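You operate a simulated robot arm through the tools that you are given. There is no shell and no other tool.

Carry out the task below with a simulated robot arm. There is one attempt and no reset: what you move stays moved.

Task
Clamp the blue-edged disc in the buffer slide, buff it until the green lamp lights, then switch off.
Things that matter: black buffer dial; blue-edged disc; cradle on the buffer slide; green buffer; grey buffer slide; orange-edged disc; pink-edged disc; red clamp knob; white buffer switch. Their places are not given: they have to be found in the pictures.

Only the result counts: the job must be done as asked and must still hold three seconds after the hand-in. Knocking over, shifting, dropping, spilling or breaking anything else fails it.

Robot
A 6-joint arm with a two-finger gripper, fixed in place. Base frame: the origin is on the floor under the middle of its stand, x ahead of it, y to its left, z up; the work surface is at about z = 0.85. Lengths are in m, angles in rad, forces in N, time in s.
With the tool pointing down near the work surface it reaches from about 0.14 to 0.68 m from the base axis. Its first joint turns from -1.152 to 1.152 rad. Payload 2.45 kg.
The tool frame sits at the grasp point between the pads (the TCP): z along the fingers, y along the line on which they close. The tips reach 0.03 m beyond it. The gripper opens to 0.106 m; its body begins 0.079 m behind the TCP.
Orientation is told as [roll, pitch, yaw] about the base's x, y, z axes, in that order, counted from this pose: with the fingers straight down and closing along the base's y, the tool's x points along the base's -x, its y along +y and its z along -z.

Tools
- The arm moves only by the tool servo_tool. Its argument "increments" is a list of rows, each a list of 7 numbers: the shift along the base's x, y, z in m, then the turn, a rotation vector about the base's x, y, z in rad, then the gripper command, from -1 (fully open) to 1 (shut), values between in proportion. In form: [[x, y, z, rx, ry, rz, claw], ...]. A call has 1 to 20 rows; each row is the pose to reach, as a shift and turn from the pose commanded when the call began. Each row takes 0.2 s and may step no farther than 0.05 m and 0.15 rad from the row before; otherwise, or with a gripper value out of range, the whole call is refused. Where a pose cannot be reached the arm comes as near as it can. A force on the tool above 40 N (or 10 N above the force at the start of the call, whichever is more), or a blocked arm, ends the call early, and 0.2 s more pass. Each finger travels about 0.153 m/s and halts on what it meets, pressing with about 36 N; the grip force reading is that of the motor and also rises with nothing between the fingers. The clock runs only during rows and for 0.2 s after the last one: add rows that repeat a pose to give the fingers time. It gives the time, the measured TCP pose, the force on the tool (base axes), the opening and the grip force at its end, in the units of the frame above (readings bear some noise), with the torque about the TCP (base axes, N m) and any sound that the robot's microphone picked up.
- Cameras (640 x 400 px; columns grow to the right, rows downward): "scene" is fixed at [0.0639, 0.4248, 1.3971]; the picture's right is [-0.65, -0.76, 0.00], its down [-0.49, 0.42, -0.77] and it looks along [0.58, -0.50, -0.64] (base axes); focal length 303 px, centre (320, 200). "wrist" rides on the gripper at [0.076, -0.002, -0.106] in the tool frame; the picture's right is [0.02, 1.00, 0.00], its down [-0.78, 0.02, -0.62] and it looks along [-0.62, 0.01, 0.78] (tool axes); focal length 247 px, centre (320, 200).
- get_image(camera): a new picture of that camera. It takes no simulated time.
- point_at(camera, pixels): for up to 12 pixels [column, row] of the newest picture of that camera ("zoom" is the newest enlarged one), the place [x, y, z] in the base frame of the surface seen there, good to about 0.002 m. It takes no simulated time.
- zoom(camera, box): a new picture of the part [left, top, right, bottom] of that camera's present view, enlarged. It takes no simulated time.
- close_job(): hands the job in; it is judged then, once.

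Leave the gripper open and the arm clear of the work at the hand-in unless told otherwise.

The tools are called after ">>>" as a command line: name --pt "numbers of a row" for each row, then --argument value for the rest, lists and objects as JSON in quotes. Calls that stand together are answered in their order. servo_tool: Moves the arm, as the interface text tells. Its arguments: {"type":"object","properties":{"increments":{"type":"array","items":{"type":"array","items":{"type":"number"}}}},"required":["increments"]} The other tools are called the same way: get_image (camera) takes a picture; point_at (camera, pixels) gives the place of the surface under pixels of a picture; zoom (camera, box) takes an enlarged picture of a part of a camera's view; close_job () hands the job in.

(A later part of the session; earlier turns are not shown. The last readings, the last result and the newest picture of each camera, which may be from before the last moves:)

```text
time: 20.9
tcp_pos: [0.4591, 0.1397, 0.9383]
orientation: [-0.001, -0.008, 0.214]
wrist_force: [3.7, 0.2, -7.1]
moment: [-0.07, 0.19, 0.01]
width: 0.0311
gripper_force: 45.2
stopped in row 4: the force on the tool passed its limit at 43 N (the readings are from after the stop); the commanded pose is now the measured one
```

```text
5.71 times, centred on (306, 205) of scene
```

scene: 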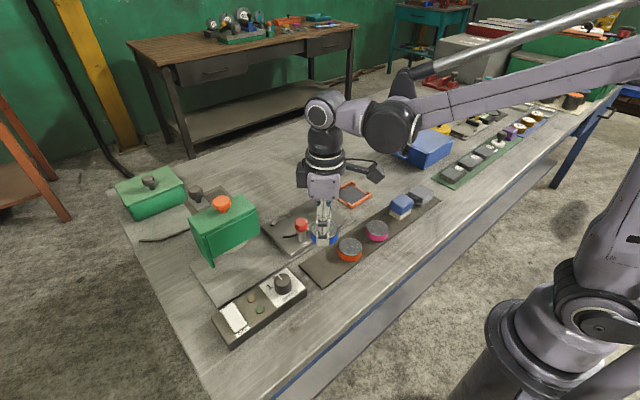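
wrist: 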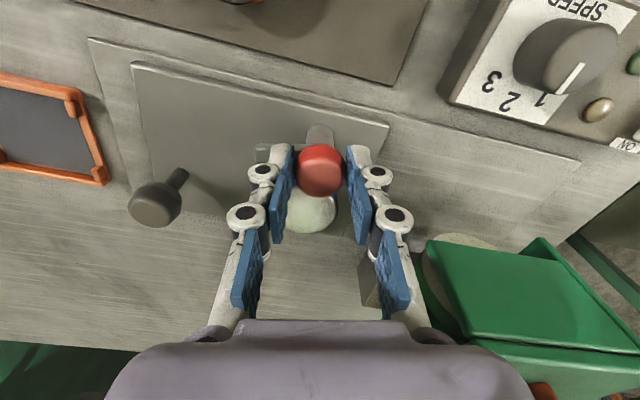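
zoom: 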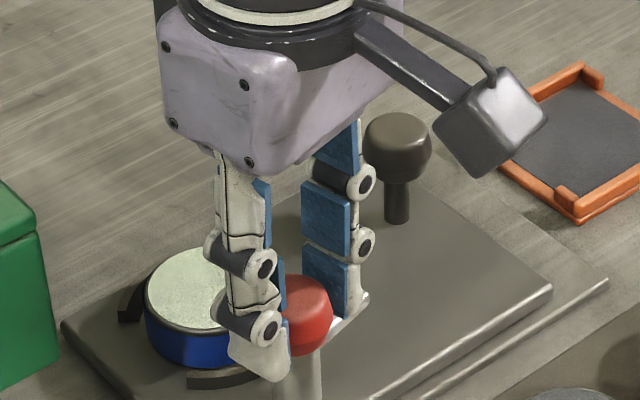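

The turn stopped at 0.21 rad with 43 N. I zoom in to see whether the arm turned along with the knob and whether something touches.

>>> zoom --camera "wrist" --box '[220, 100, 420, 240]'

>>> zoom --camera "scene" --box '[280, 200, 336, 240]'

```text
2.86 times, centred on (320, 170) of wrist
```

zoom: 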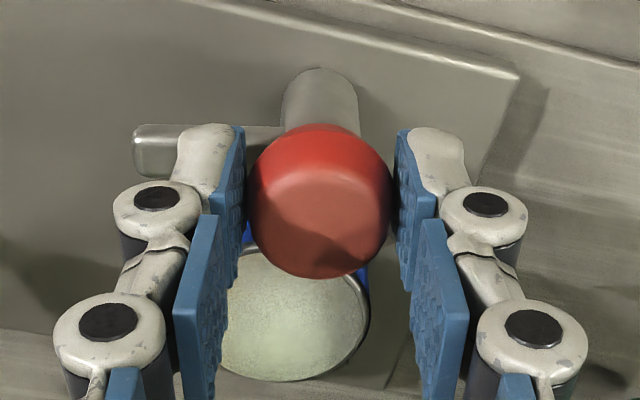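

```text
10.00 times, centred on (308, 220) of scene
```

zoom: 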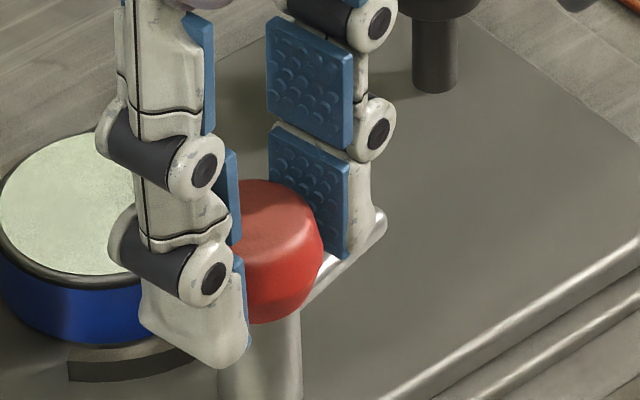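

The arm turned along with the knob. I check whether the knob's height or centre has changed (possible thread or cam).

>>> point_at --camera "wrist" --pixels '[[320, 178], [305, 178], [336, 178], [320, 165], [320, 190], [272, 152], [280, 150], [300, 150], [318, 135], [312, 213], [302, 225]]'

>>> point_at --camera "zoom" --pixels '[[275, 205], [380, 225], [330, 270], [290, 300], [260, 350], [310, 320], [290, 240], [300, 195]]'

```text
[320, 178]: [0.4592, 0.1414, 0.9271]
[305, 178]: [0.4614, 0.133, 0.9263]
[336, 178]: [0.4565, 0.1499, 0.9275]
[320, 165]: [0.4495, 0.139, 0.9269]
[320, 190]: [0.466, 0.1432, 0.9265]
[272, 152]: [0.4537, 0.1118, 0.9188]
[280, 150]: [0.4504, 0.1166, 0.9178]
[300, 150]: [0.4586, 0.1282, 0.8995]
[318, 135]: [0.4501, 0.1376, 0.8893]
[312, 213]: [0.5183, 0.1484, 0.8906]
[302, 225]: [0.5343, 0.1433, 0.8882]
```

```text
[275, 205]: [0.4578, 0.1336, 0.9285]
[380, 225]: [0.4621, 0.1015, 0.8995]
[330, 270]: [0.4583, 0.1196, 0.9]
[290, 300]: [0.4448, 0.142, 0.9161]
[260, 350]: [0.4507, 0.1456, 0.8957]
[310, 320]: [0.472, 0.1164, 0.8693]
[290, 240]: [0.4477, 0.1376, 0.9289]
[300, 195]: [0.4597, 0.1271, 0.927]
```

The arm has swung by about 0.2 rad (its tip now near x=0.462). I continue in small turns and watch the force readings.

>>> servo_tool --pt "0 0 0 0 0 0.04 1" --pt "0 0 0 0 0 0.08 1" --pt "0 0 0 0 0 0.08 1"

```text
time: 21.7
tcp_pos: [0.4585, 0.1395, 0.9376]
orientation: [0.001, -0.006, 0.295]
wrist_force: [7.9, 1.5, -22.6]
moment: [0.09, -0.49, 0.01]
width: 0.0311
gripper_force: 45.2
```

The knob pulls the tool downward (-22.6 N): it sinks as it turns, like a cam or thread. I follow it down by 1 mm and read the force.

>>> servo_tool --pt "0 0 -0.0005 0 0 0.0 1" --pt "0 0 -0.001 0 0 0.0 1"

```text
time: 22.3
tcp_pos: [0.4574, 0.1394, 0.9381]
orientation: [0.001, -0.006, 0.296]
wrist_force: [7.9, 3.6, -16.1]
moment: [0.04, -0.64, -0.01]
width: 0.0311
gripper_force: 45.0
```

One millimetre reduced the pull by about 6.5 N. I follow another 2 mm.

>>> servo_tool --pt "0 0 -0.001 0 0 0.0 1" --pt "0 0 -0.002 0 0 0.0 1" --pt "0 0 -0.002 0 0 0.0 1"

>>> zoom --camera "scene" --box '[264, 190, 344, 245]'

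```text
time: 22.9
tcp_pos: [0.4581, 0.14, 0.9373]
orientation: [-0.001, -0.007, 0.293]
wrist_force: [-2.1, -1.3, 3.5]
moment: [0.17, -0.38, -0.01]
width: 0.0315
gripper_force: 45.1
stopped in row 3: the force on the tool passed its limit at 42 N (the readings are from after the stop); the commanded pose is now the measured one
```

```text
7.27 times, centred on (304, 218) of scene
```

zoom: 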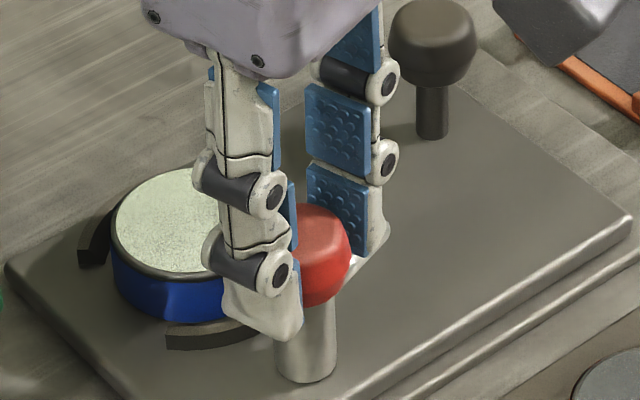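

The force limit tripped again while following down, so the picture is unclear. I relax by opening the fingers slightly, and look at the knob's and arm's actual pose.

>>> servo_tool --pt "0 0 0 0 0 0.0 0.2" --pt "0 0 0 0 0 0.0 -0.1" --pt "0 0 0 0 0 0.0 -0.25" --pt "0 0 0 0 0 0.0 -0.25"

>>> get_image --camera "wrist"

>>> zoom --camera "scene" --box '[264, 190, 344, 245]'

>>> point_at --camera "zoom" --pixels '[[320, 230], [310, 260], [310, 350], [375, 245], [360, 262], [290, 220], [300, 270], [320, 280]]'

```text
time: 23.9
tcp_pos: [0.4582, 0.1393, 0.9373]
orientation: [0.002, -0.006, 0.296]
wrist_force: [0.7, 0.0, 0.4]
moment: [0.0, 0.03, 0.01]
width: 0.0659
gripper_force: 0.1
```

```text
taken
```

wrist: 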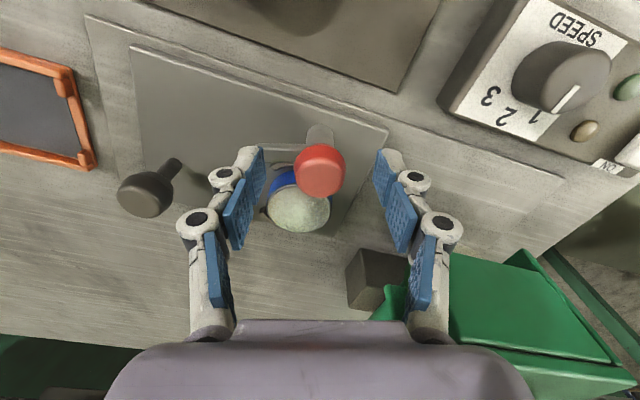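

```text
7.27 times, centred on (304, 218) of scene
```

zoom: 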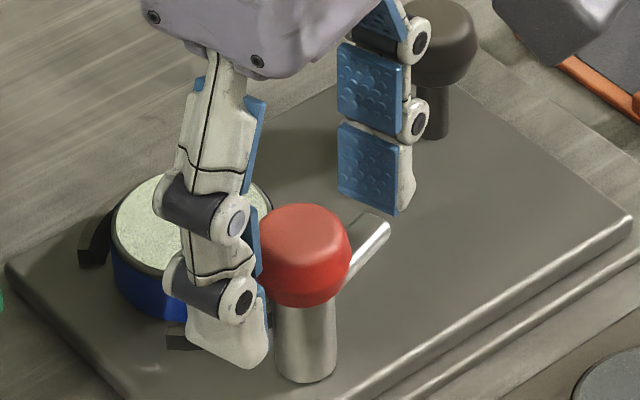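

```text
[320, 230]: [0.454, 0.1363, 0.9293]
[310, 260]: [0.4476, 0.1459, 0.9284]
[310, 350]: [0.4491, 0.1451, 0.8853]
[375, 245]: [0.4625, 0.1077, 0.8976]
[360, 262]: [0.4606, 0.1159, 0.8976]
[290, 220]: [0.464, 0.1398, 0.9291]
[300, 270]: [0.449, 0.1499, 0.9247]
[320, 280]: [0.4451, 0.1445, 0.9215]
```

Good: the knob height is unchanged (0.929) and the arm has swung ~0.3 rad. The pull came from gripping on the knob's lower taper with the tips close to the arm. I raise the tool by 6 mm and grip the widest part instead.

>>> servo_tool --pt "0 0.001 0.006 0 0.006 0.0 -0.25" --pt "0 0.001 0.006 0 0.006 0 0.1" --pt "0 0.001 0.006 0 0.006 0 0.4" --pt "0 0.001 0.006 0 0.006 0 0.8" --pt "0 0.001 0.006 0 0.006 0 1" --pt "0 0.001 0.006 0 0.006 0 1"

>>> zoom --camera "scene" --box '[264, 190, 344, 245]'

```text
time: 25.3
tcp_pos: [0.4584, 0.1393, 0.9427]
orientation: [0.001, -0.001, 0.292]
wrist_force: [1.7, -3.1, 2.4]
moment: [-0.18, 0.04, 0.01]
width: 0.0312
gripper_force: 45.1
```

```text
7.27 times, centred on (304, 218) of scene
```

zoom: 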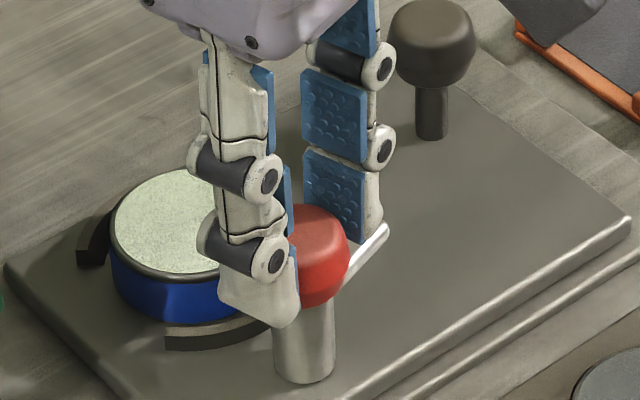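

Gripped at the wider part with small forces. I turn on by 0.3 rad in small steps.

>>> servo_tool --pt "0 0 0 0 0 0.06 1" --pt "0 0 0 0 0 0.12 1" --pt "0 0 0 0 0 0.18 1" --pt "0 0 0 0 0 0.24 1" --pt "0 0 0 0 0 0.3 1" --pt "0 0 0 0 0 0.3 1"

```text
time: 26.7
tcp_pos: [0.4595, 0.1405, 0.944]
orientation: [0.003, 0.0, 0.595]
wrist_force: [5.1, -2.9, -34.1]
moment: [0.31, -0.73, -0.01]
width: 0.0311
gripper_force: 44.8
```

The downward pull is back (-34 N) after 0.3 rad. I measure knob and arm heights while gripped.

>>> zoom --camera "scene" --box '[264, 190, 344, 245]'

>>> point_at --camera "zoom" --pixels '[[315, 225], [315, 250], [330, 215], [320, 280], [315, 340], [375, 240], [385, 230], [360, 255], [340, 240], [325, 300]]'

>>> get_image --camera "wrist"

>>> point_at --camera "wrist" --pixels '[[320, 178], [310, 178], [330, 178], [320, 168], [320, 188], [270, 150], [265, 150], [300, 150], [318, 135]]'

```text
7.27 times, centred on (304, 218) of scene
```

zoom: 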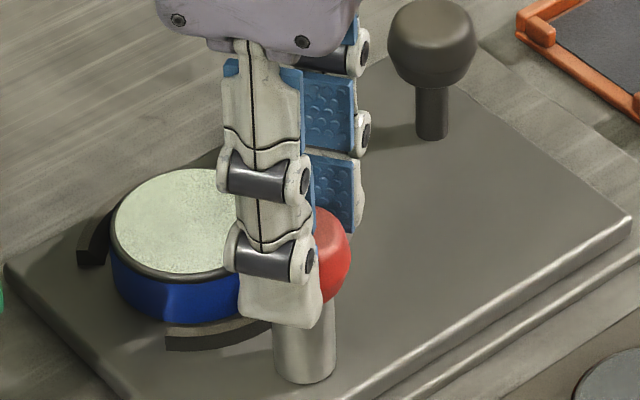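

```text
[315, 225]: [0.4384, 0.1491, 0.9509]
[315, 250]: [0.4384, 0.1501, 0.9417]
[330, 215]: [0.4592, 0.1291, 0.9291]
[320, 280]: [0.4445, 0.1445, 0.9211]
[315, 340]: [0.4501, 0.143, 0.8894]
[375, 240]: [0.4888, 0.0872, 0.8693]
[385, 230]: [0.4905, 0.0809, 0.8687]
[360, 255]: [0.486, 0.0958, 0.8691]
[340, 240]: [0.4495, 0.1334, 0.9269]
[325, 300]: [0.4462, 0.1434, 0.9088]
```

```text
taken
```

wrist: 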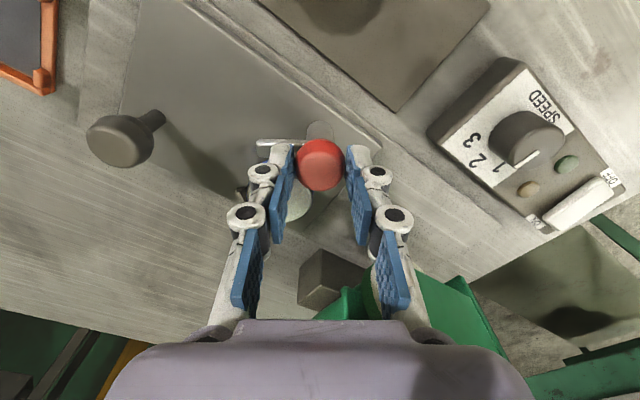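

```text
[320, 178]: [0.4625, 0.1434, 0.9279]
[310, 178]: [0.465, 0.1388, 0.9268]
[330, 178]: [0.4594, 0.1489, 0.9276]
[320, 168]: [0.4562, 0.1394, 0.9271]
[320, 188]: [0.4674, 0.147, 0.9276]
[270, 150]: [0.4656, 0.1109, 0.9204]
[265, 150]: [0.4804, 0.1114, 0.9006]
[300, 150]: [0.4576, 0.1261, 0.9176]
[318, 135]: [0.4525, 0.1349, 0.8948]
```

The arm keeps turning with the knob; the knob top is ~1 mm lower. So it sinks slightly with the turn. I relieve the pull in small 0.5 mm steps and read.

>>> servo_tool --pt "0 0 -0.0005 0 0 0 1" --pt "0 0 -0.0005 0 0 0 1"

```text
time: 27.3
tcp_pos: [0.4592, 0.1416, 0.9427]
orientation: [0.003, 0.002, 0.595]
wrist_force: [3.6, 0.1, -36.4]
moment: [0.19, -0.34, 0.03]
width: 0.0315
gripper_force: 45.2
```

Little change; I continue another 1 mm down in steps.

>>> servo_tool --pt "0 0 -0.0005 0 0 0 1" --pt "0 0 -0.001 0 0 0 1" --pt "0 0 -0.001 0 0 0 1"

```text
time: 28.1
tcp_pos: [0.459, 0.1389, 0.9429]
orientation: [0.003, 0.001, 0.597]
wrist_force: [1.4, -0.2, 13.7]
moment: [-0.29, 0.52, 0.0]
width: 0.0314
gripper_force: 44.9
```

Now +13.7 N, so about 1 mm of descent per 0.3 rad balances it. I turn on with a feed-forward of -0.35 mm per 0.1 rad.

>>> servo_tool --pt "0 0 0 0 0 0.05 1" --pt "0 0 -0.0002 0 0 0.1 1" --pt "0 0 -0.0004 0 0 0.15 1" --pt "0 0 -0.0006 0 0 0.2 1" --pt "0 0 -0.0006 0 0 0.2 1"

```text
time: 28.9
tcp_pos: [0.4592, 0.14, 0.9434]
orientation: [-0.001, -0.004, 0.725]
wrist_force: [-2.3, -1.4, 4.6]
moment: [0.38, -0.36, -0.01]
width: 0.0312
gripper_force: 44.6
stopped in row 3: the force on the tool passed its limit at 42 N (the readings are from after the stop); the commanded pose is now the measured one
```

Tripped again at yaw ≈ 0.725, settling near zero. I go on with shorter calls to see the direction of the force: 0.06 rad with no height change.

>>> servo_tool --pt "0 0 0 0 0 0.03 1" --pt "0 0 0 0 0 0.06 1"

```text
time: 29.5
tcp_pos: [0.4597, 0.1402, 0.9428]
orientation: [-0.001, -0.002, 0.784]
wrist_force: [-6.3, -3.8, 8.3]
moment: [0.31, -0.28, 0.01]
width: 0.0312
gripper_force: 45.0
```

Small force now (8 N). I continue with 0.1 rad.

>>> servo_tool --pt "0 0 0 0 0 0.04 1" --pt "0 0 0 0 0 0.08 1" --pt "0 0 0 0 0 0.1 1"

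```text
time: 30.3
tcp_pos: [0.4587, 0.1409, 0.9431]
orientation: [0.001, -0.001, 0.885]
wrist_force: [-8.2, -1.9, 19.6]
moment: [-0.4, 0.42, 0.02]
width: 0.0314
gripper_force: 45.2
```

Now +19.6 N upward, so it isn't a steady thread; it's grip strain. I raise 0.5 mm and continue.

>>> servo_tool --pt "0 0 0.0005 0 0 0.03 1" --pt "0 0 0.0005 0 0 0.06 1" --pt "0 0 0.0005 0 0 0.1 1"

```text
time: 31.1
tcp_pos: [0.4605, 0.1395, 0.9432]
orientation: [0.002, -0.002, 0.985]
wrist_force: [-14.9, -1.6, -11.1]
moment: [0.02, -0.03, 0.01]
width: 0.0314
gripper_force: 44.6
```

The sideways force is -15 N in x (tool slightly too far +x). I shift -0.7 mm in x and turn on.

>>> servo_tool --pt "-0.0007 0 0 0 0 0.03 1" --pt "-0.0007 0 0 0 0 0.06 1" --pt "-0.0007 0 0 0 0 0.1 1"

>>> get_image --camera "wrist"

>>> zoom --camera "scene" --box '[264, 190, 344, 245]'

```text
time: 31.9
tcp_pos: [0.4597, 0.1385, 0.9439]
orientation: [-0.001, -0.003, 1.086]
wrist_force: [-10.6, 0.4, -34.2]
moment: [-0.06, 0.42, 0.02]
width: 0.0311
gripper_force: 44.4
```

```text
taken
```

wrist: 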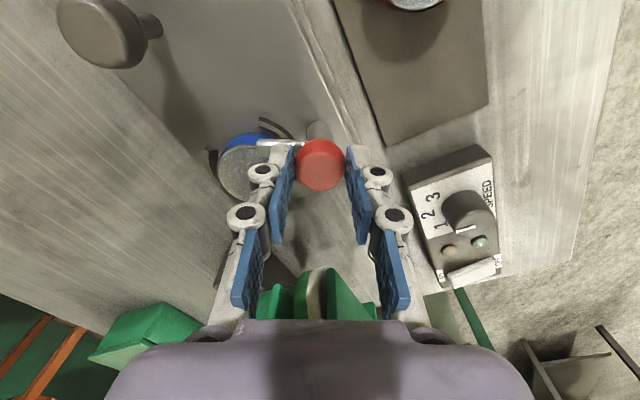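

```text
7.27 times, centred on (304, 218) of scene
```

zoom: 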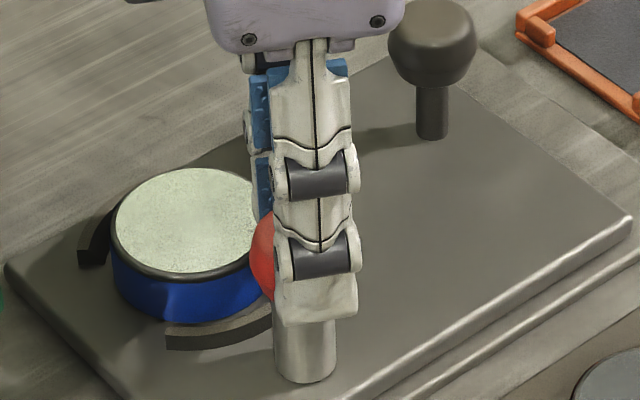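

The clamp arm follows and now approaches the disc's edge. Pull is -34 N; I lower by 0.7 mm and continue turning.

>>> servo_tool --pt "-0.0004 0 -0.0007 0 0 0.0 1" --pt "-0.0004 0 -0.0008 0 0 0.04 1" --pt "-0.0004 0 -0.0008 0 0 0.08 1"

```text
time: 32.7
tcp_pos: [0.459, 0.1399, 0.9435]
orientation: [0.0, -0.002, 1.164]
wrist_force: [-6.7, -3.3, -20.9]
moment: [0.03, -0.07, -0.03]
width: 0.0312
gripper_force: 45.1
```

Turning continues at yaw 1.16 with -21 N. I lower a bit more and turn on.

>>> servo_tool --pt "-0.0002 0.0 -0.0004 0 0 0.04 1" --pt "-0.0002 0.0 -0.0006 0 0 0.08 1" --pt "-0.0002 0.0 -0.0008 0 0 0.12 1"

```text
time: 33.5
tcp_pos: [0.4587, 0.1377, 0.943]
orientation: [-0.002, -0.003, 1.286]
wrist_force: [4.6, -0.7, 32.0]
moment: [-0.78, 0.12, -0.03]
width: 0.0317
gripper_force: 44.4
```

Now +32 N: I raise by 0.7 mm and continue.

>>> servo_tool --pt "0.0 0.0 0.0005 0 0 0.0 1" --pt "0.0 0.0 0.0007 0 0 0.04 1" --pt "0.0 0.0 0.0007 0 0 0.08 1"

```text
time: 34.3
tcp_pos: [0.4603, 0.1392, 0.9425]
orientation: [-0.004, -0.006, 1.365]
wrist_force: [20.8, 0.0, 33.6]
moment: [-0.4, -0.55, -0.02]
width: 0.0311
gripper_force: 45.4
```

Forces x +21, z +34. I look before going on.

>>> get_image --camera "wrist"

>>> zoom --camera "wrist" --box '[200, 90, 400, 220]'

>>> zoom --camera "scene" --box '[264, 190, 344, 245]'

```text
taken
```

wrist: 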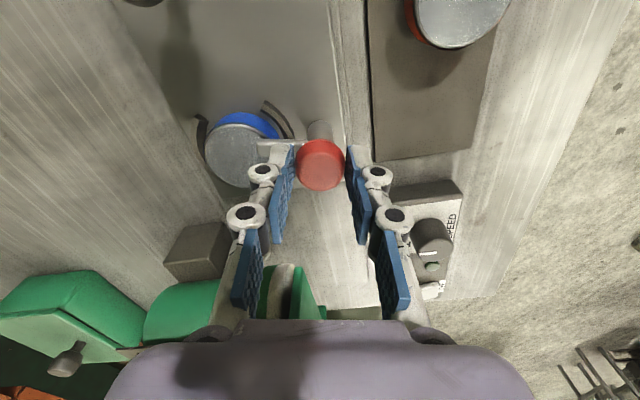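

```text
3.08 times, centred on (300, 155) of wrist
```

zoom: 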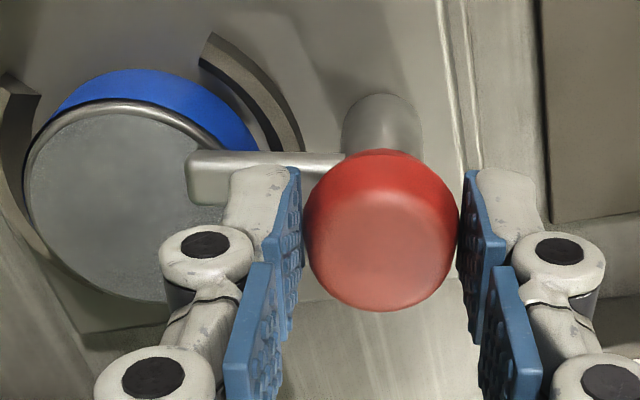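

```text
7.27 times, centred on (304, 218) of scene
```

zoom: 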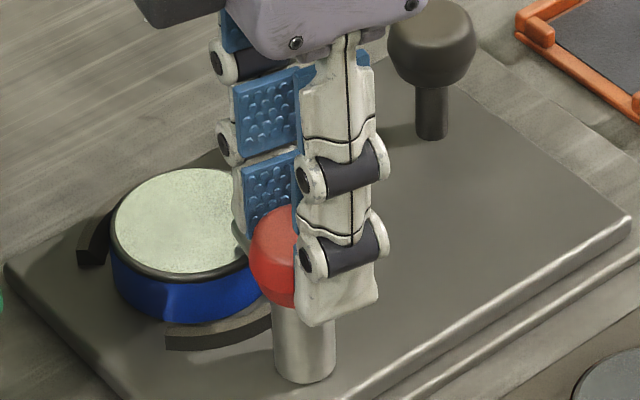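

The clamp arm now lies over the disc's rim. I relieve (+0.7 mm up, +0.7 mm x) and turn the last part toward 1.57.

>>> servo_tool --pt "0.0007 0.0 0.0007 0 0 0.0 1" --pt "0.0007 0.0 0.0008 0 0 0.04 1" --pt "0.0007 0.0 0.0008 0 0 0.08 1"

```text
time: 35.1
tcp_pos: [0.4598, 0.1389, 0.943]
orientation: [-0.003, -0.005, 1.445]
wrist_force: [15.3, -4.3, 33.2]
moment: [0.5, -0.69, -0.02]
width: 0.0314
gripper_force: 44.9
```

I go on: raise 0.8 mm more, turn 0.08.

>>> servo_tool --pt "0.0005 0.0 0.0008 0 0 0.0 1" --pt "0.0005 0.0 0.0008 0 0 0.04 1" --pt "0.0005 0.0 0.0008 0 0 0.08 1"

```text
time: 35.9
tcp_pos: [0.4597, 0.1402, 0.9431]
orientation: [-0.003, -0.003, 1.526]
wrist_force: [12.1, -4.1, -19.4]
moment: [0.38, -0.6, 0.04]
width: 0.0314
gripper_force: 45.1
```

Yaw 1.526 now. I lower 0.4 mm and turn 0.06 more, watching for an end stop (moment about z).

>>> servo_tool --pt "0.0004 0.0 -0.0004 0 0 0.03 1" --pt "0.0004 0.0 -0.0004 0 0 0.06 1" --pt "0.0004 0.0 -0.0004 0 0 0.06 1"

>>> get_image --camera "wrist"

>>> zoom --camera "wrist" --box '[200, 90, 400, 220]'

```text
time: 36.7
tcp_pos: [0.4584, 0.1409, 0.9438]
orientation: [0.001, -0.004, 1.584]
wrist_force: [10.6, -1.6, -9.5]
moment: [-0.01, -0.35, -0.51]
width: 0.0312
gripper_force: 45.0
```

```text
taken
```

wrist: 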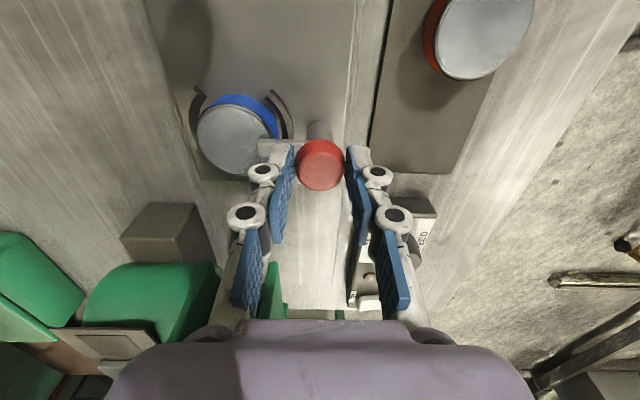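

```text
3.08 times, centred on (300, 155) of wrist
```

zoom: 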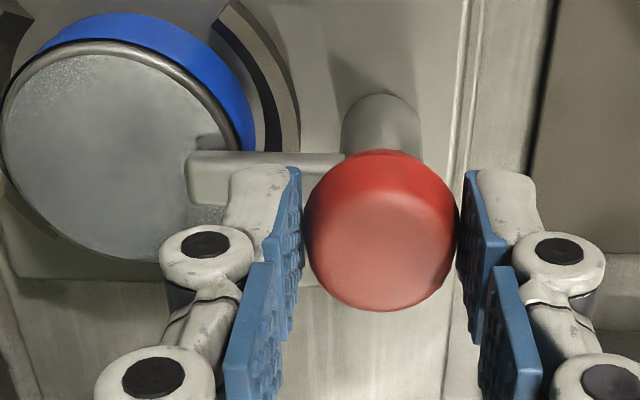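

A stop is felt (moment -0.51 N·m about z at yaw 1.58) and the arm lies over the disc's rim: clamped. I open the fingers and rise.

>>> servo_tool --pt "0 0 0 0 0 -0.01 0.3" --pt "0 0 0 0 0 -0.01 0.0" --pt "0 0 0 0 0 -0.01 -0.25" --pt "0 0 0.01 0 0 -0.01 -0.25" --pt "0 0 0.04 0 0 -0.01 -0.25" --pt "0 0 0.08 0 0 -0.01 -0.25"

>>> get_image --camera "wrist"

>>> zoom --camera "scene" --box '[250, 180, 346, 240]'

```text
time: 38.1
tcp_pos: [0.4597, 0.141, 1.0206]
orientation: [-0.001, -0.001, 1.574]
wrist_force: [0.4, -0.5, 0.5]
moment: [0.02, -0.01, -0.03]
width: 0.0659
gripper_force: 0.2
```

```text
taken
```

wrist: 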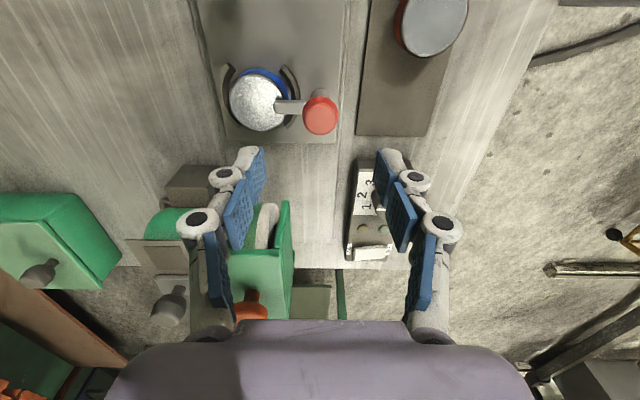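

```text
6.67 times, centred on (298, 210) of scene
```

zoom: 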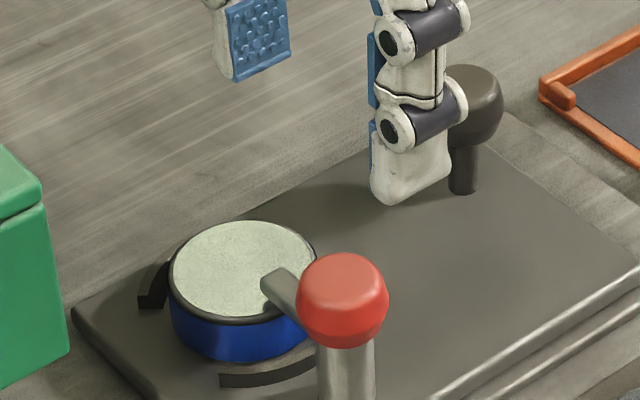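

The clamp arm holds the disc's rim. Next is the slide. I look closely at the wheel's lower edge and the housing to know how far the carriage must travel.

>>> zoom --camera "scene" --box '[188, 205, 284, 265]'

>>> point_at --camera "zoom" --pixels '[[320, 270], [280, 300], [350, 250], [400, 220], [300, 290], [250, 300], [230, 310], [180, 330], [160, 390], [400, 190], [420, 150], [330, 275]]'

>>> zoom --camera "wrist" --box '[120, 160, 320, 320]'

>>> point_at --camera "zoom" --pixels '[[440, 130], [455, 140], [440, 160], [465, 200], [445, 220], [470, 160], [490, 130], [520, 120], [525, 300], [400, 150], [475, 130], [450, 250]]'

```text
6.67 times, centred on (236, 235) of scene
```

zoom: 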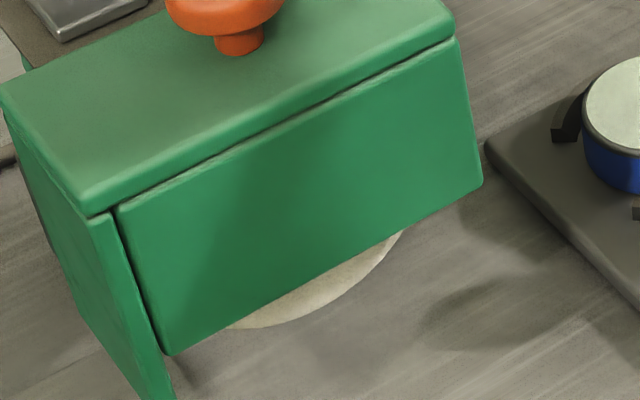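

```text
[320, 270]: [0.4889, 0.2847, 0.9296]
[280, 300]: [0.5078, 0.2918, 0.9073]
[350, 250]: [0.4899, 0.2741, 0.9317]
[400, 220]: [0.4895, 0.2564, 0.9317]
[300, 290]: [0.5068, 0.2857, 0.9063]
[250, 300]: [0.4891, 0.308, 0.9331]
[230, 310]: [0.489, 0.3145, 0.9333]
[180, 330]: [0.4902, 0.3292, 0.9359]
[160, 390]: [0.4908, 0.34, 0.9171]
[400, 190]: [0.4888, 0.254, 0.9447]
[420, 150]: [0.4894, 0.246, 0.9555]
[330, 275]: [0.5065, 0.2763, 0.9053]
```

```text
2.50 times, centred on (220, 240) of wrist
```

zoom: 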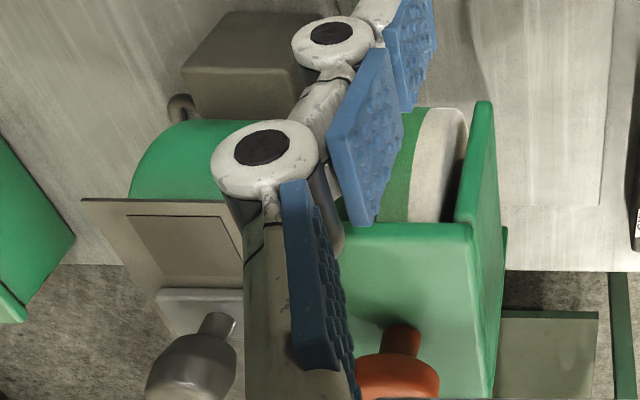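

```text
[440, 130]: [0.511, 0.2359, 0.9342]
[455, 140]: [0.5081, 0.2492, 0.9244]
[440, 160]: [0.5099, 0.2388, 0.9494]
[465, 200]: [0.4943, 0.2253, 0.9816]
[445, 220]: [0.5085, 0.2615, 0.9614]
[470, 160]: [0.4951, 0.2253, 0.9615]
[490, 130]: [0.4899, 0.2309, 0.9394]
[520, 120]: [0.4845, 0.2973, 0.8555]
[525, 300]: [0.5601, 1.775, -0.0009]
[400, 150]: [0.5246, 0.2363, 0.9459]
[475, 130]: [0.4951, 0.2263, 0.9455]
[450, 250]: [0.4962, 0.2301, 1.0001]
```

I measure the wheel's lower rim in the scene zoom again for its centre and bottom height.

>>> zoom --camera "scene" --box '[212, 235, 260, 265]'

>>> point_at --camera "zoom" --pixels '[[250, 240], [280, 230], [310, 225], [350, 205], [390, 180], [420, 150], [450, 110], [470, 75], [300, 215], [350, 190], [400, 150], [440, 110]]'

```text
13.33 times, centred on (236, 250) of scene
```

zoom: 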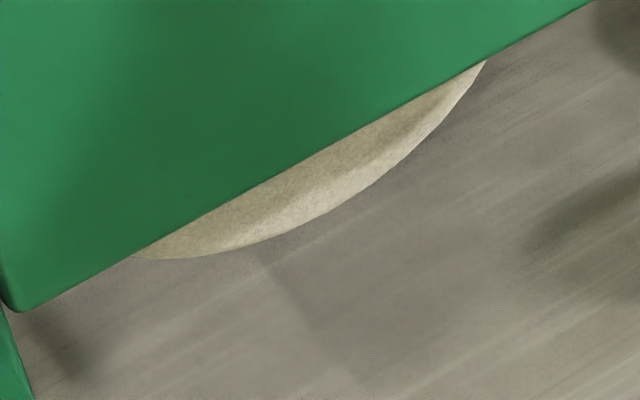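

```text
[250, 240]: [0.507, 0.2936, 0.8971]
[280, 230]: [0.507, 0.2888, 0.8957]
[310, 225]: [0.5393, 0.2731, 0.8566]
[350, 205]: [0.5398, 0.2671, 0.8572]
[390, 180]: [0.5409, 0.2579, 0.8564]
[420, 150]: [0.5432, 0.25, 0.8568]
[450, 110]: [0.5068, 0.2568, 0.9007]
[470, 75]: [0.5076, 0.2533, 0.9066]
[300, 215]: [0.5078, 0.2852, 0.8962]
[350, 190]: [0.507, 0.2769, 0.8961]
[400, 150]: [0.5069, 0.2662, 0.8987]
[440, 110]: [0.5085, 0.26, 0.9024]
```

The wheel's centre is at y ≈ 0.285 (R ≈ 0.05, bottom ≈ 0.895), so the disc must travel about +0.144 m in y. I move over the slide's black handle (near (0.51, 0.04)) keeping yaw 1.57 to measure and grip it.

>>> servo_tool --pt "0.012 -0.022 0.0 0 0 0 -0.25" --pt "0.024 -0.044 0.0 0 0 0 -0.25" --pt "0.036 -0.066 0.0 0 0 0 -0.25" --pt "0.048 -0.088 0.0 0 0 0 -0.25" --pt "0.055 -0.1 0.0 0 0 0 -0.25" --pt "0.055 -0.1 0.0 0 0 0 -0.25"

>>> get_image --camera "wrist"

>>> zoom --camera "wrist" --box '[240, 80, 400, 180]'

>>> zoom --camera "scene" --box '[250, 180, 346, 240]'

```text
time: 39.5
tcp_pos: [0.5145, 0.0411, 1.0242]
orientation: [-0.002, -0.001, 1.574]
wrist_force: [0.2, -1.1, 0.7]
moment: [0.0, -0.01, 0.01]
width: 0.0661
gripper_force: 0.1
```

```text
taken
```

wrist: 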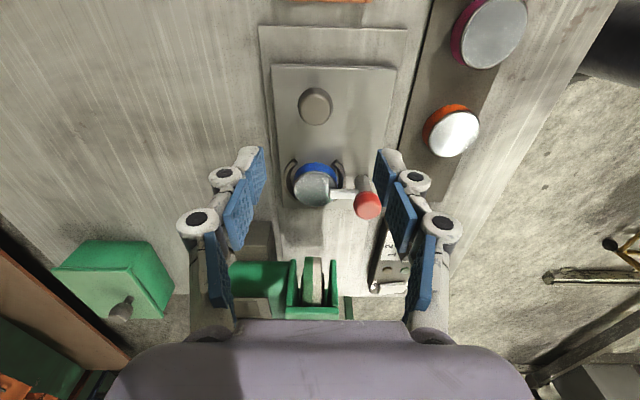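

```text
4.00 times, centred on (320, 130) of wrist
```

zoom: 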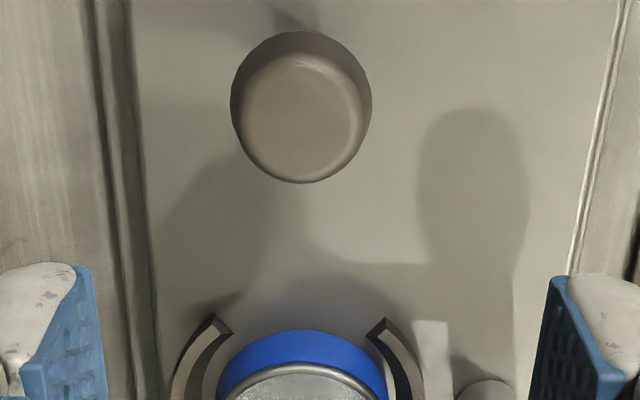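

```text
6.67 times, centred on (298, 210) of scene
```

zoom: 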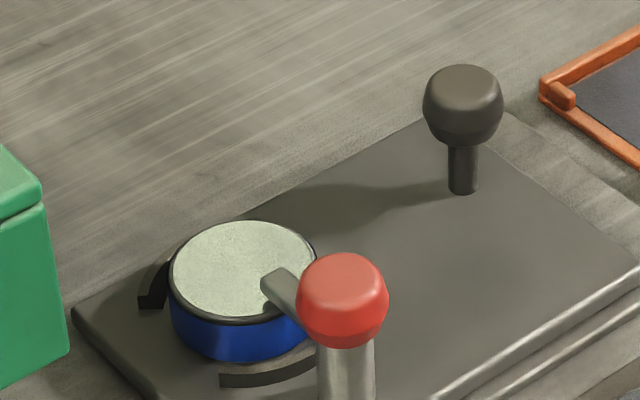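

I measure the handle's top and sides.

>>> point_at --camera "wrist" --pixels '[[315, 108], [302, 105], [329, 105], [316, 95], [316, 122], [299, 105], [331, 105]]'

>>> point_at --camera "zoom" --pixels '[[463, 85], [425, 110], [500, 110], [463, 140], [463, 165], [455, 190], [463, 120], [463, 70], [280, 285], [262, 290]]'

```text
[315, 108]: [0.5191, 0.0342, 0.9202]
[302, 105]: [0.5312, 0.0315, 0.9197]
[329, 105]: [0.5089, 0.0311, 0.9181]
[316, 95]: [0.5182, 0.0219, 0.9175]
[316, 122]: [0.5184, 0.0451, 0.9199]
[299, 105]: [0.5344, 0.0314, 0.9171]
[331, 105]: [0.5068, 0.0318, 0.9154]
```

```text
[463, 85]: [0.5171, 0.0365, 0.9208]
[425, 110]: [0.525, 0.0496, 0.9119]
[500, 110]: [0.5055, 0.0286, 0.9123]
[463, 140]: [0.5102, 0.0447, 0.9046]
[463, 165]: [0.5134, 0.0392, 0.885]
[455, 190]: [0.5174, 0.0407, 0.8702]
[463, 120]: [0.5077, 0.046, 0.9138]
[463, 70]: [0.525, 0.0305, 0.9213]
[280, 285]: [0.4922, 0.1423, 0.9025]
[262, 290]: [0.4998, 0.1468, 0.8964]
```

The handle axis is at about (0.520, 0.036), top 0.921. I shift there and descend to TCP z ≈ 0.928 with fingers along x.

>>> servo_tool --pt "0.003 -0.0025 -0.02 0 0 0 -0.25" --pt "0.006 -0.005 -0.045 0 0 0 -0.25" --pt "0.006 -0.005 -0.07 0 0 0 -0.25" --pt "0.006 -0.005 -0.088 0 0 0 -0.25" --pt "0.006 -0.005 -0.094 0 0 0 -0.25" --pt "0.006 -0.005 -0.094 0 0 0 -0.25"

>>> get_image --camera "wrist"

>>> zoom --camera "scene" --box '[260, 160, 372, 230]'

```text
time: 40.9
tcp_pos: [0.5205, 0.0353, 0.9288]
orientation: [0.001, -0.002, 1.574]
wrist_force: [-0.5, 1.1, 1.2]
moment: [0.02, 0.0, 0.0]
width: 0.0664
gripper_force: 0.1
```

```text
taken
```

wrist: 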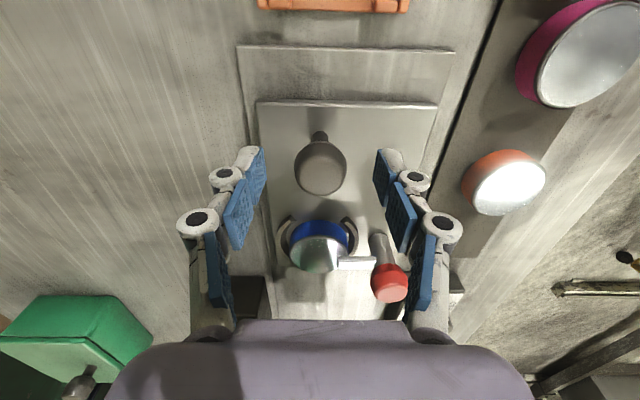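

```text
5.71 times, centred on (316, 195) of scene
```

zoom: 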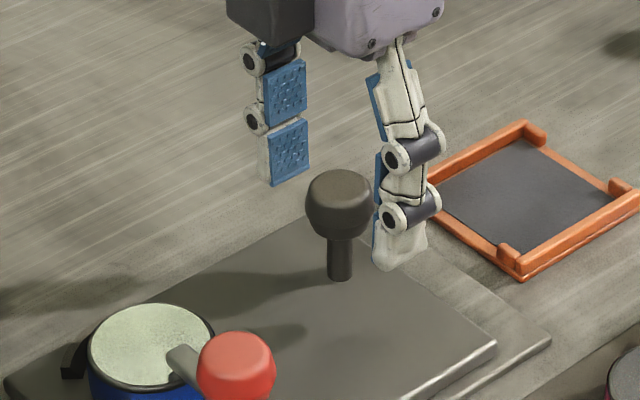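

The handle is centred between the fingers (320,168). I close on it.

>>> servo_tool --pt "0 0 0 0 0 0 0.1" --pt "0 0 0 0 0 0 0.4" --pt "0 0 0 0 0 0 0.8" --pt "0 0 0 0 0 0 1.0" --pt "0 0 0 0 0 0 1.0"

```text
time: 42.1
tcp_pos: [0.5189, 0.0352, 0.9292]
orientation: [-0.001, -0.002, 1.575]
wrist_force: [-2.1, 0.0, -0.7]
moment: [-0.06, 0.07, -0.02]
width: 0.0313
gripper_force: 45.3
```

The handle is held (0.031 m). I slide it +y slowly, first 0.03 m, reading the force.

>>> servo_tool --pt "0 0.005 0 0 0 0 1" --pt "0 0.012 0 0 0 0 1" --pt "0 0.02 0 0 0 0 1" --pt "0 0.03 0 0 0 0 1" --pt "0 0.03 0 0 0 0 1"

>>> zoom --camera "scene" --box '[210, 160, 350, 250]'

```text
time: 43.3
tcp_pos: [0.5208, 0.0661, 0.9294]
orientation: [0.001, -0.005, 1.573]
wrist_force: [-12.0, 1.5, -34.4]
moment: [-0.36, 0.28, 0.08]
width: 0.0314
gripper_force: 45.6
```

```text
4.44 times, centred on (280, 205) of scene
```

zoom: 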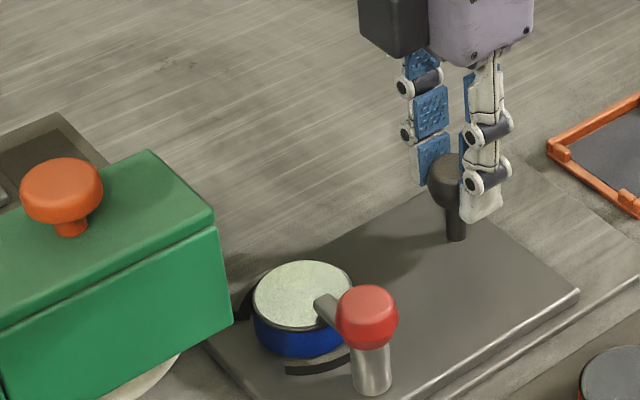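

The carriage slides. The vertical strain is -34 N, so I lower 0.8 mm, then continue +0.03 m.

>>> servo_tool --pt "-0.0003 0 -0.0008 0 0 0 1" --pt "-0.0003 0.008 -0.0008 0 0 0 1" --pt "-0.0003 0.016 -0.0008 0 0 0 1" --pt "-0.0003 0.024 -0.0008 0 0 0 1" --pt "-0.0003 0.03 -0.0008 0 0 0 1"

```text
time: 44.5
tcp_pos: [0.5196, 0.0958, 0.9295]
orientation: [-0.004, 0.0, 1.574]
wrist_force: [6.8, 1.3, -16.2]
moment: [-0.36, -0.1, -0.01]
width: 0.0313
gripper_force: 44.6
```

Good, y = 0.096 now. Another +0.03 m.

>>> servo_tool --pt "0 0 -0.0004 0 0 0 1" --pt "0 0.008 -0.0004 0 0 0 1" --pt "0 0.016 -0.0004 0 0 0 1" --pt "0 0.024 -0.0004 0 0 0 1" --pt "0 0.03 -0.0004 0 0 0 1"

>>> zoom --camera "scene" --box '[190, 160, 350, 270]'

>>> get_image --camera "wrist"

```text
time: 45.7
tcp_pos: [0.5197, 0.126, 0.9277]
orientation: [-0.003, -0.002, 1.572]
wrist_force: [14.6, 0.4, 25.3]
moment: [-0.39, -0.35, -0.05]
width: 0.0317
gripper_force: 44.7
```

```text
3.64 times, centred on (270, 215) of scene
```

zoom: 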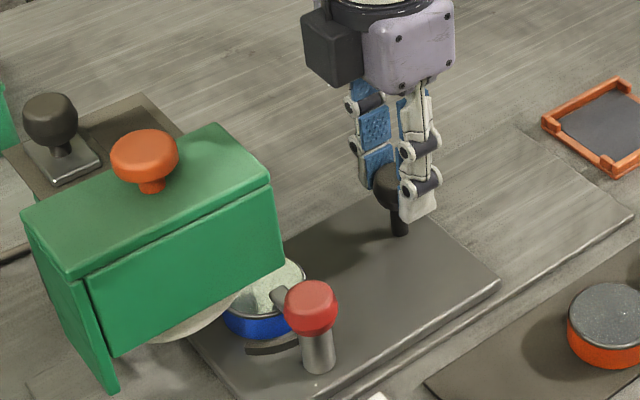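

```text
taken
```

wrist: 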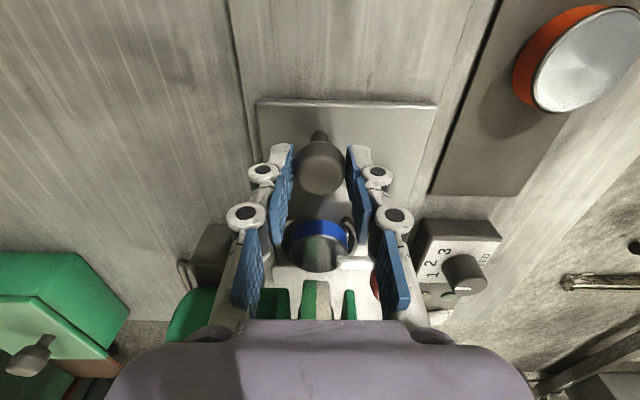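

Travelled ~0.091 m. Before going nearer to the housing I measure the gripper's black block and body on its +y side for clearance.

>>> point_at --camera "zoom" --pixels '[[308, 30], [312, 68], [345, 85], [360, 60], [370, 80], [320, 20], [353, 105], [375, 190], [268, 170], [225, 128], [400, 90], [335, 50]]'

```text
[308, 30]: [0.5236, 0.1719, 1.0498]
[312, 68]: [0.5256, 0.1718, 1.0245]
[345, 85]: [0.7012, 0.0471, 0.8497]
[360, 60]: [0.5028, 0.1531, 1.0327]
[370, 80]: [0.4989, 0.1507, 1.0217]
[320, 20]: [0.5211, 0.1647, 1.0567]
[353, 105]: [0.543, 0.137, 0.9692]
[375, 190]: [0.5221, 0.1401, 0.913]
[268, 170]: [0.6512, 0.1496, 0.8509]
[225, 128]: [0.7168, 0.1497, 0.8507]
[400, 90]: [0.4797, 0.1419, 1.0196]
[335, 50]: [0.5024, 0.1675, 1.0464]
```

The block reaches only 0.046 m ahead of the TCP and sits above 1.02, so it stays clear of the housing (top ~1.0) and the orange knob. I relieve the strain and slide +0.03 m more.

>>> servo_tool --pt "0.0005 0 0.0006 0 0 0 1" --pt "0.0005 0.008 0.0006 0 0 0 1" --pt "0.0005 0.016 0.0006 0 0 0 1" --pt "0.0005 0.024 0.0006 0 0 0 1" --pt "0.0005 0.03 0.0006 0 0 0 1"

>>> zoom --camera "scene" --box '[190, 160, 350, 270]'

```text
time: 46.9
tcp_pos: [0.5198, 0.1549, 0.9289]
orientation: [0.001, -0.002, 1.576]
wrist_force: [10.9, 0.1, 30.0]
moment: [-0.4, -0.43, -0.11]
width: 0.0316
gripper_force: 45.2
```

```text
3.64 times, centred on (270, 215) of scene
```

zoom: 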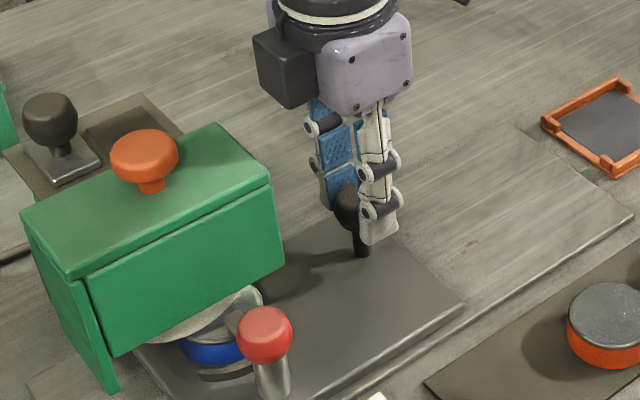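

Travel 0.12 m. I relieve +0.8 mm upward and advance in smaller steps by 0.015 m.

>>> servo_tool --pt "0.0003 0 0.0008 0 0 0 1" --pt "0.0003 0.005 0.0008 0 0 0 1" --pt "0.0003 0.01 0.0008 0 0 0 1" --pt "0.0003 0.015 0.0008 0 0 0 1" --pt "0.0003 0.015 0.0008 0 0 0 1"

```text
time: 48.1
tcp_pos: [0.5199, 0.1716, 0.9295]
orientation: [0.005, -0.004, 1.573]
wrist_force: [-8.0, 1.1, -10.2]
moment: [-0.02, 0.19, -0.1]
width: 0.0311
gripper_force: 44.9
```

At y = 0.1705 roughly. I advance 0.009 m more in 3 mm steps, watching the y force for an end stop.

>>> servo_tool --pt "0 0.003 0 0 0 0 1" --pt "0 0.006 0 0 0 0 1" --pt "0 0.009 0 0 0 0 1" --pt "0 0.009 0 0 0 0 1"

>>> zoom --camera "scene" --box '[190, 190, 310, 270]'

>>> zoom --camera "scene" --box '[205, 265, 317, 345]'

```text
time: 49.1
tcp_pos: [0.5198, 0.1757, 0.9292]
orientation: [0.004, 0.006, 1.571]
wrist_force: [-0.4, -1.9, -1.6]
moment: [0.55, 0.0, 0.03]
width: 0.0315
gripper_force: 45.2
stopped in row 4: the force on the tool passed its limit at 40 N (the readings are from after the stop); the commanded pose is now the measured one
```

```text
5.00 times, centred on (250, 230) of scene
```

zoom: 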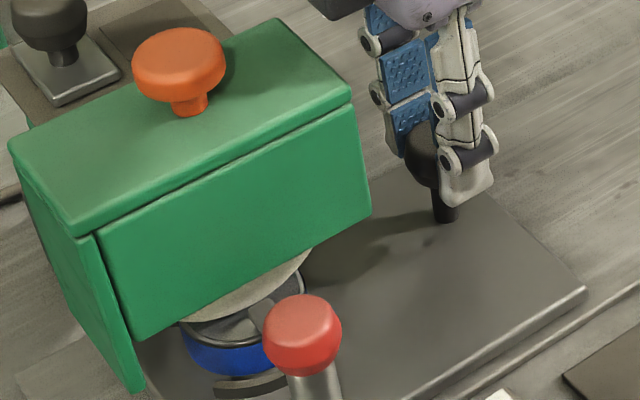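

```text
5.00 times, centred on (261, 305) of scene
```

zoom: 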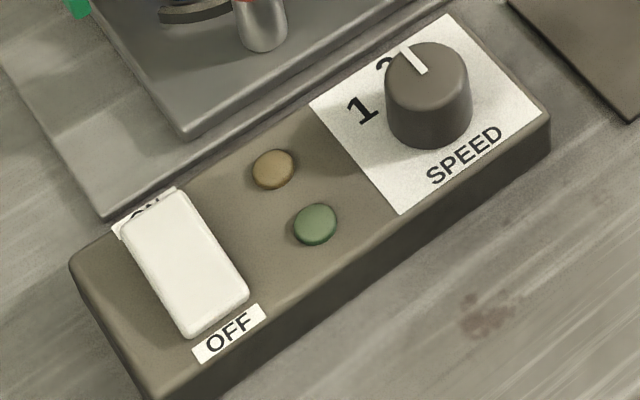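

The carriage reached an end stop at about +0.140 m. I verify where the clamp knob and disc are now.

>>> zoom --camera "scene" --box '[205, 225, 285, 275]'

>>> point_at --camera "zoom" --pixels '[[372, 210], [270, 215], [215, 225], [200, 270], [260, 290], [330, 190], [250, 200], [320, 200], [235, 150], [300, 150], [310, 225], [160, 250]]'

```text
8.00 times, centred on (245, 250) of scene
```

zoom: 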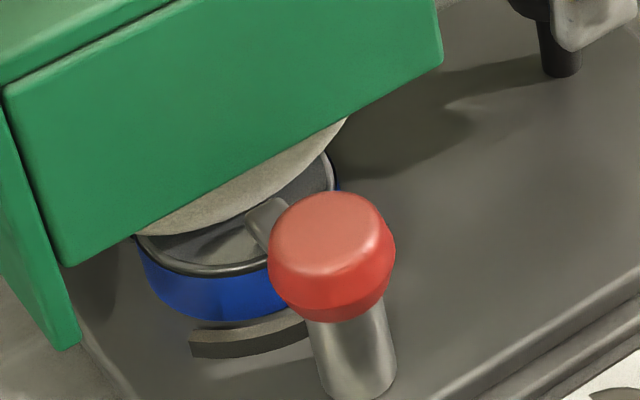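

```text
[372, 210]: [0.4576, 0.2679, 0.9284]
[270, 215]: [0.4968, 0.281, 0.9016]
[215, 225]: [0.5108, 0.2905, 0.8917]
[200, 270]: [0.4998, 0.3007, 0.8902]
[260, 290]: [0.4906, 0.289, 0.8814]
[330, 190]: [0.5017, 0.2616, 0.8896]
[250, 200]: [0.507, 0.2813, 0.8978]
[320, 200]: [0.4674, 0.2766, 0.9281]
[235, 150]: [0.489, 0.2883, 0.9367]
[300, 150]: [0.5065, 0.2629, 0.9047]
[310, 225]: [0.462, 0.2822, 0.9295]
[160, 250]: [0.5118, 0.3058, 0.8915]
```

The disc lies under the wheel (arm at y ≈ 0.281). I let go of the handle and rise, then look at the switch's tilt.

>>> servo_tool --pt "0 0 0 0 0 0 0.3" --pt "0 0 0 0 0 0 0.0" --pt "0 0 0 0 0 0 -0.25" --pt "0 0 0.01 0 0 0 -0.25" --pt "0 0 0.04 0 0 0 -0.25" --pt "0 0 0.08 0 0 0 -0.25" --pt "0 0 0.11 0 0 0 -0.25" --pt "0 0 0.14 0 0 0 -0.25"

>>> zoom --camera "scene" --box '[209, 290, 257, 350]'

>>> point_at --camera "zoom" --pixels '[[270, 125], [320, 110], [300, 150], [320, 200], [340, 250], [360, 300], [400, 290], [275, 145], [380, 320], [350, 200], [240, 200], [460, 240]]'

>>> get_image --camera "scene"

```text
time: 50.9
tcp_pos: [0.52, 0.1755, 1.0691]
orientation: [0.003, 0.005, 1.57]
wrist_force: [0.6, 0.2, 0.4]
moment: [-0.01, 0.04, 0.0]
width: 0.0664
gripper_force: 0.1
```

```text
6.67 times, centred on (233, 320) of scene
```

zoom: 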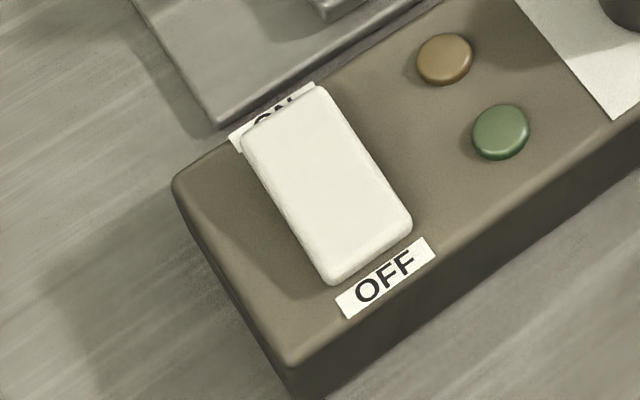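

```text
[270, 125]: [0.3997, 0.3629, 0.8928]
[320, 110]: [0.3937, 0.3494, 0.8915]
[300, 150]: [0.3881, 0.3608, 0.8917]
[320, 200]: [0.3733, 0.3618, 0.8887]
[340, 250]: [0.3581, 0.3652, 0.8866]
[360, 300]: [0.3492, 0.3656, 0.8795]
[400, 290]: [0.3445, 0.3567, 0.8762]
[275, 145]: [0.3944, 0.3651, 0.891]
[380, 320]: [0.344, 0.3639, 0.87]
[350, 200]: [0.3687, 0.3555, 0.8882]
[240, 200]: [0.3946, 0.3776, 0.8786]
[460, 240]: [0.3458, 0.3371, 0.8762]
```

```text
taken
```

scene: 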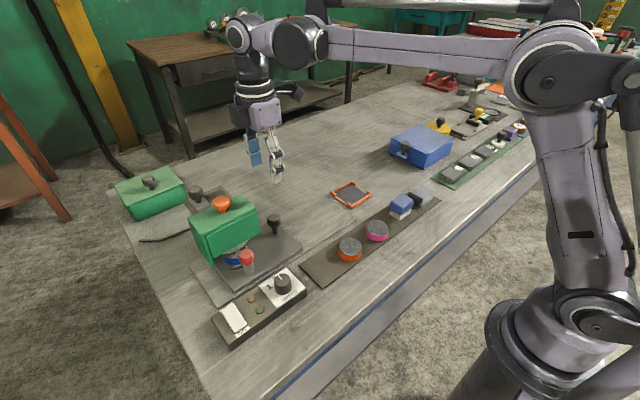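

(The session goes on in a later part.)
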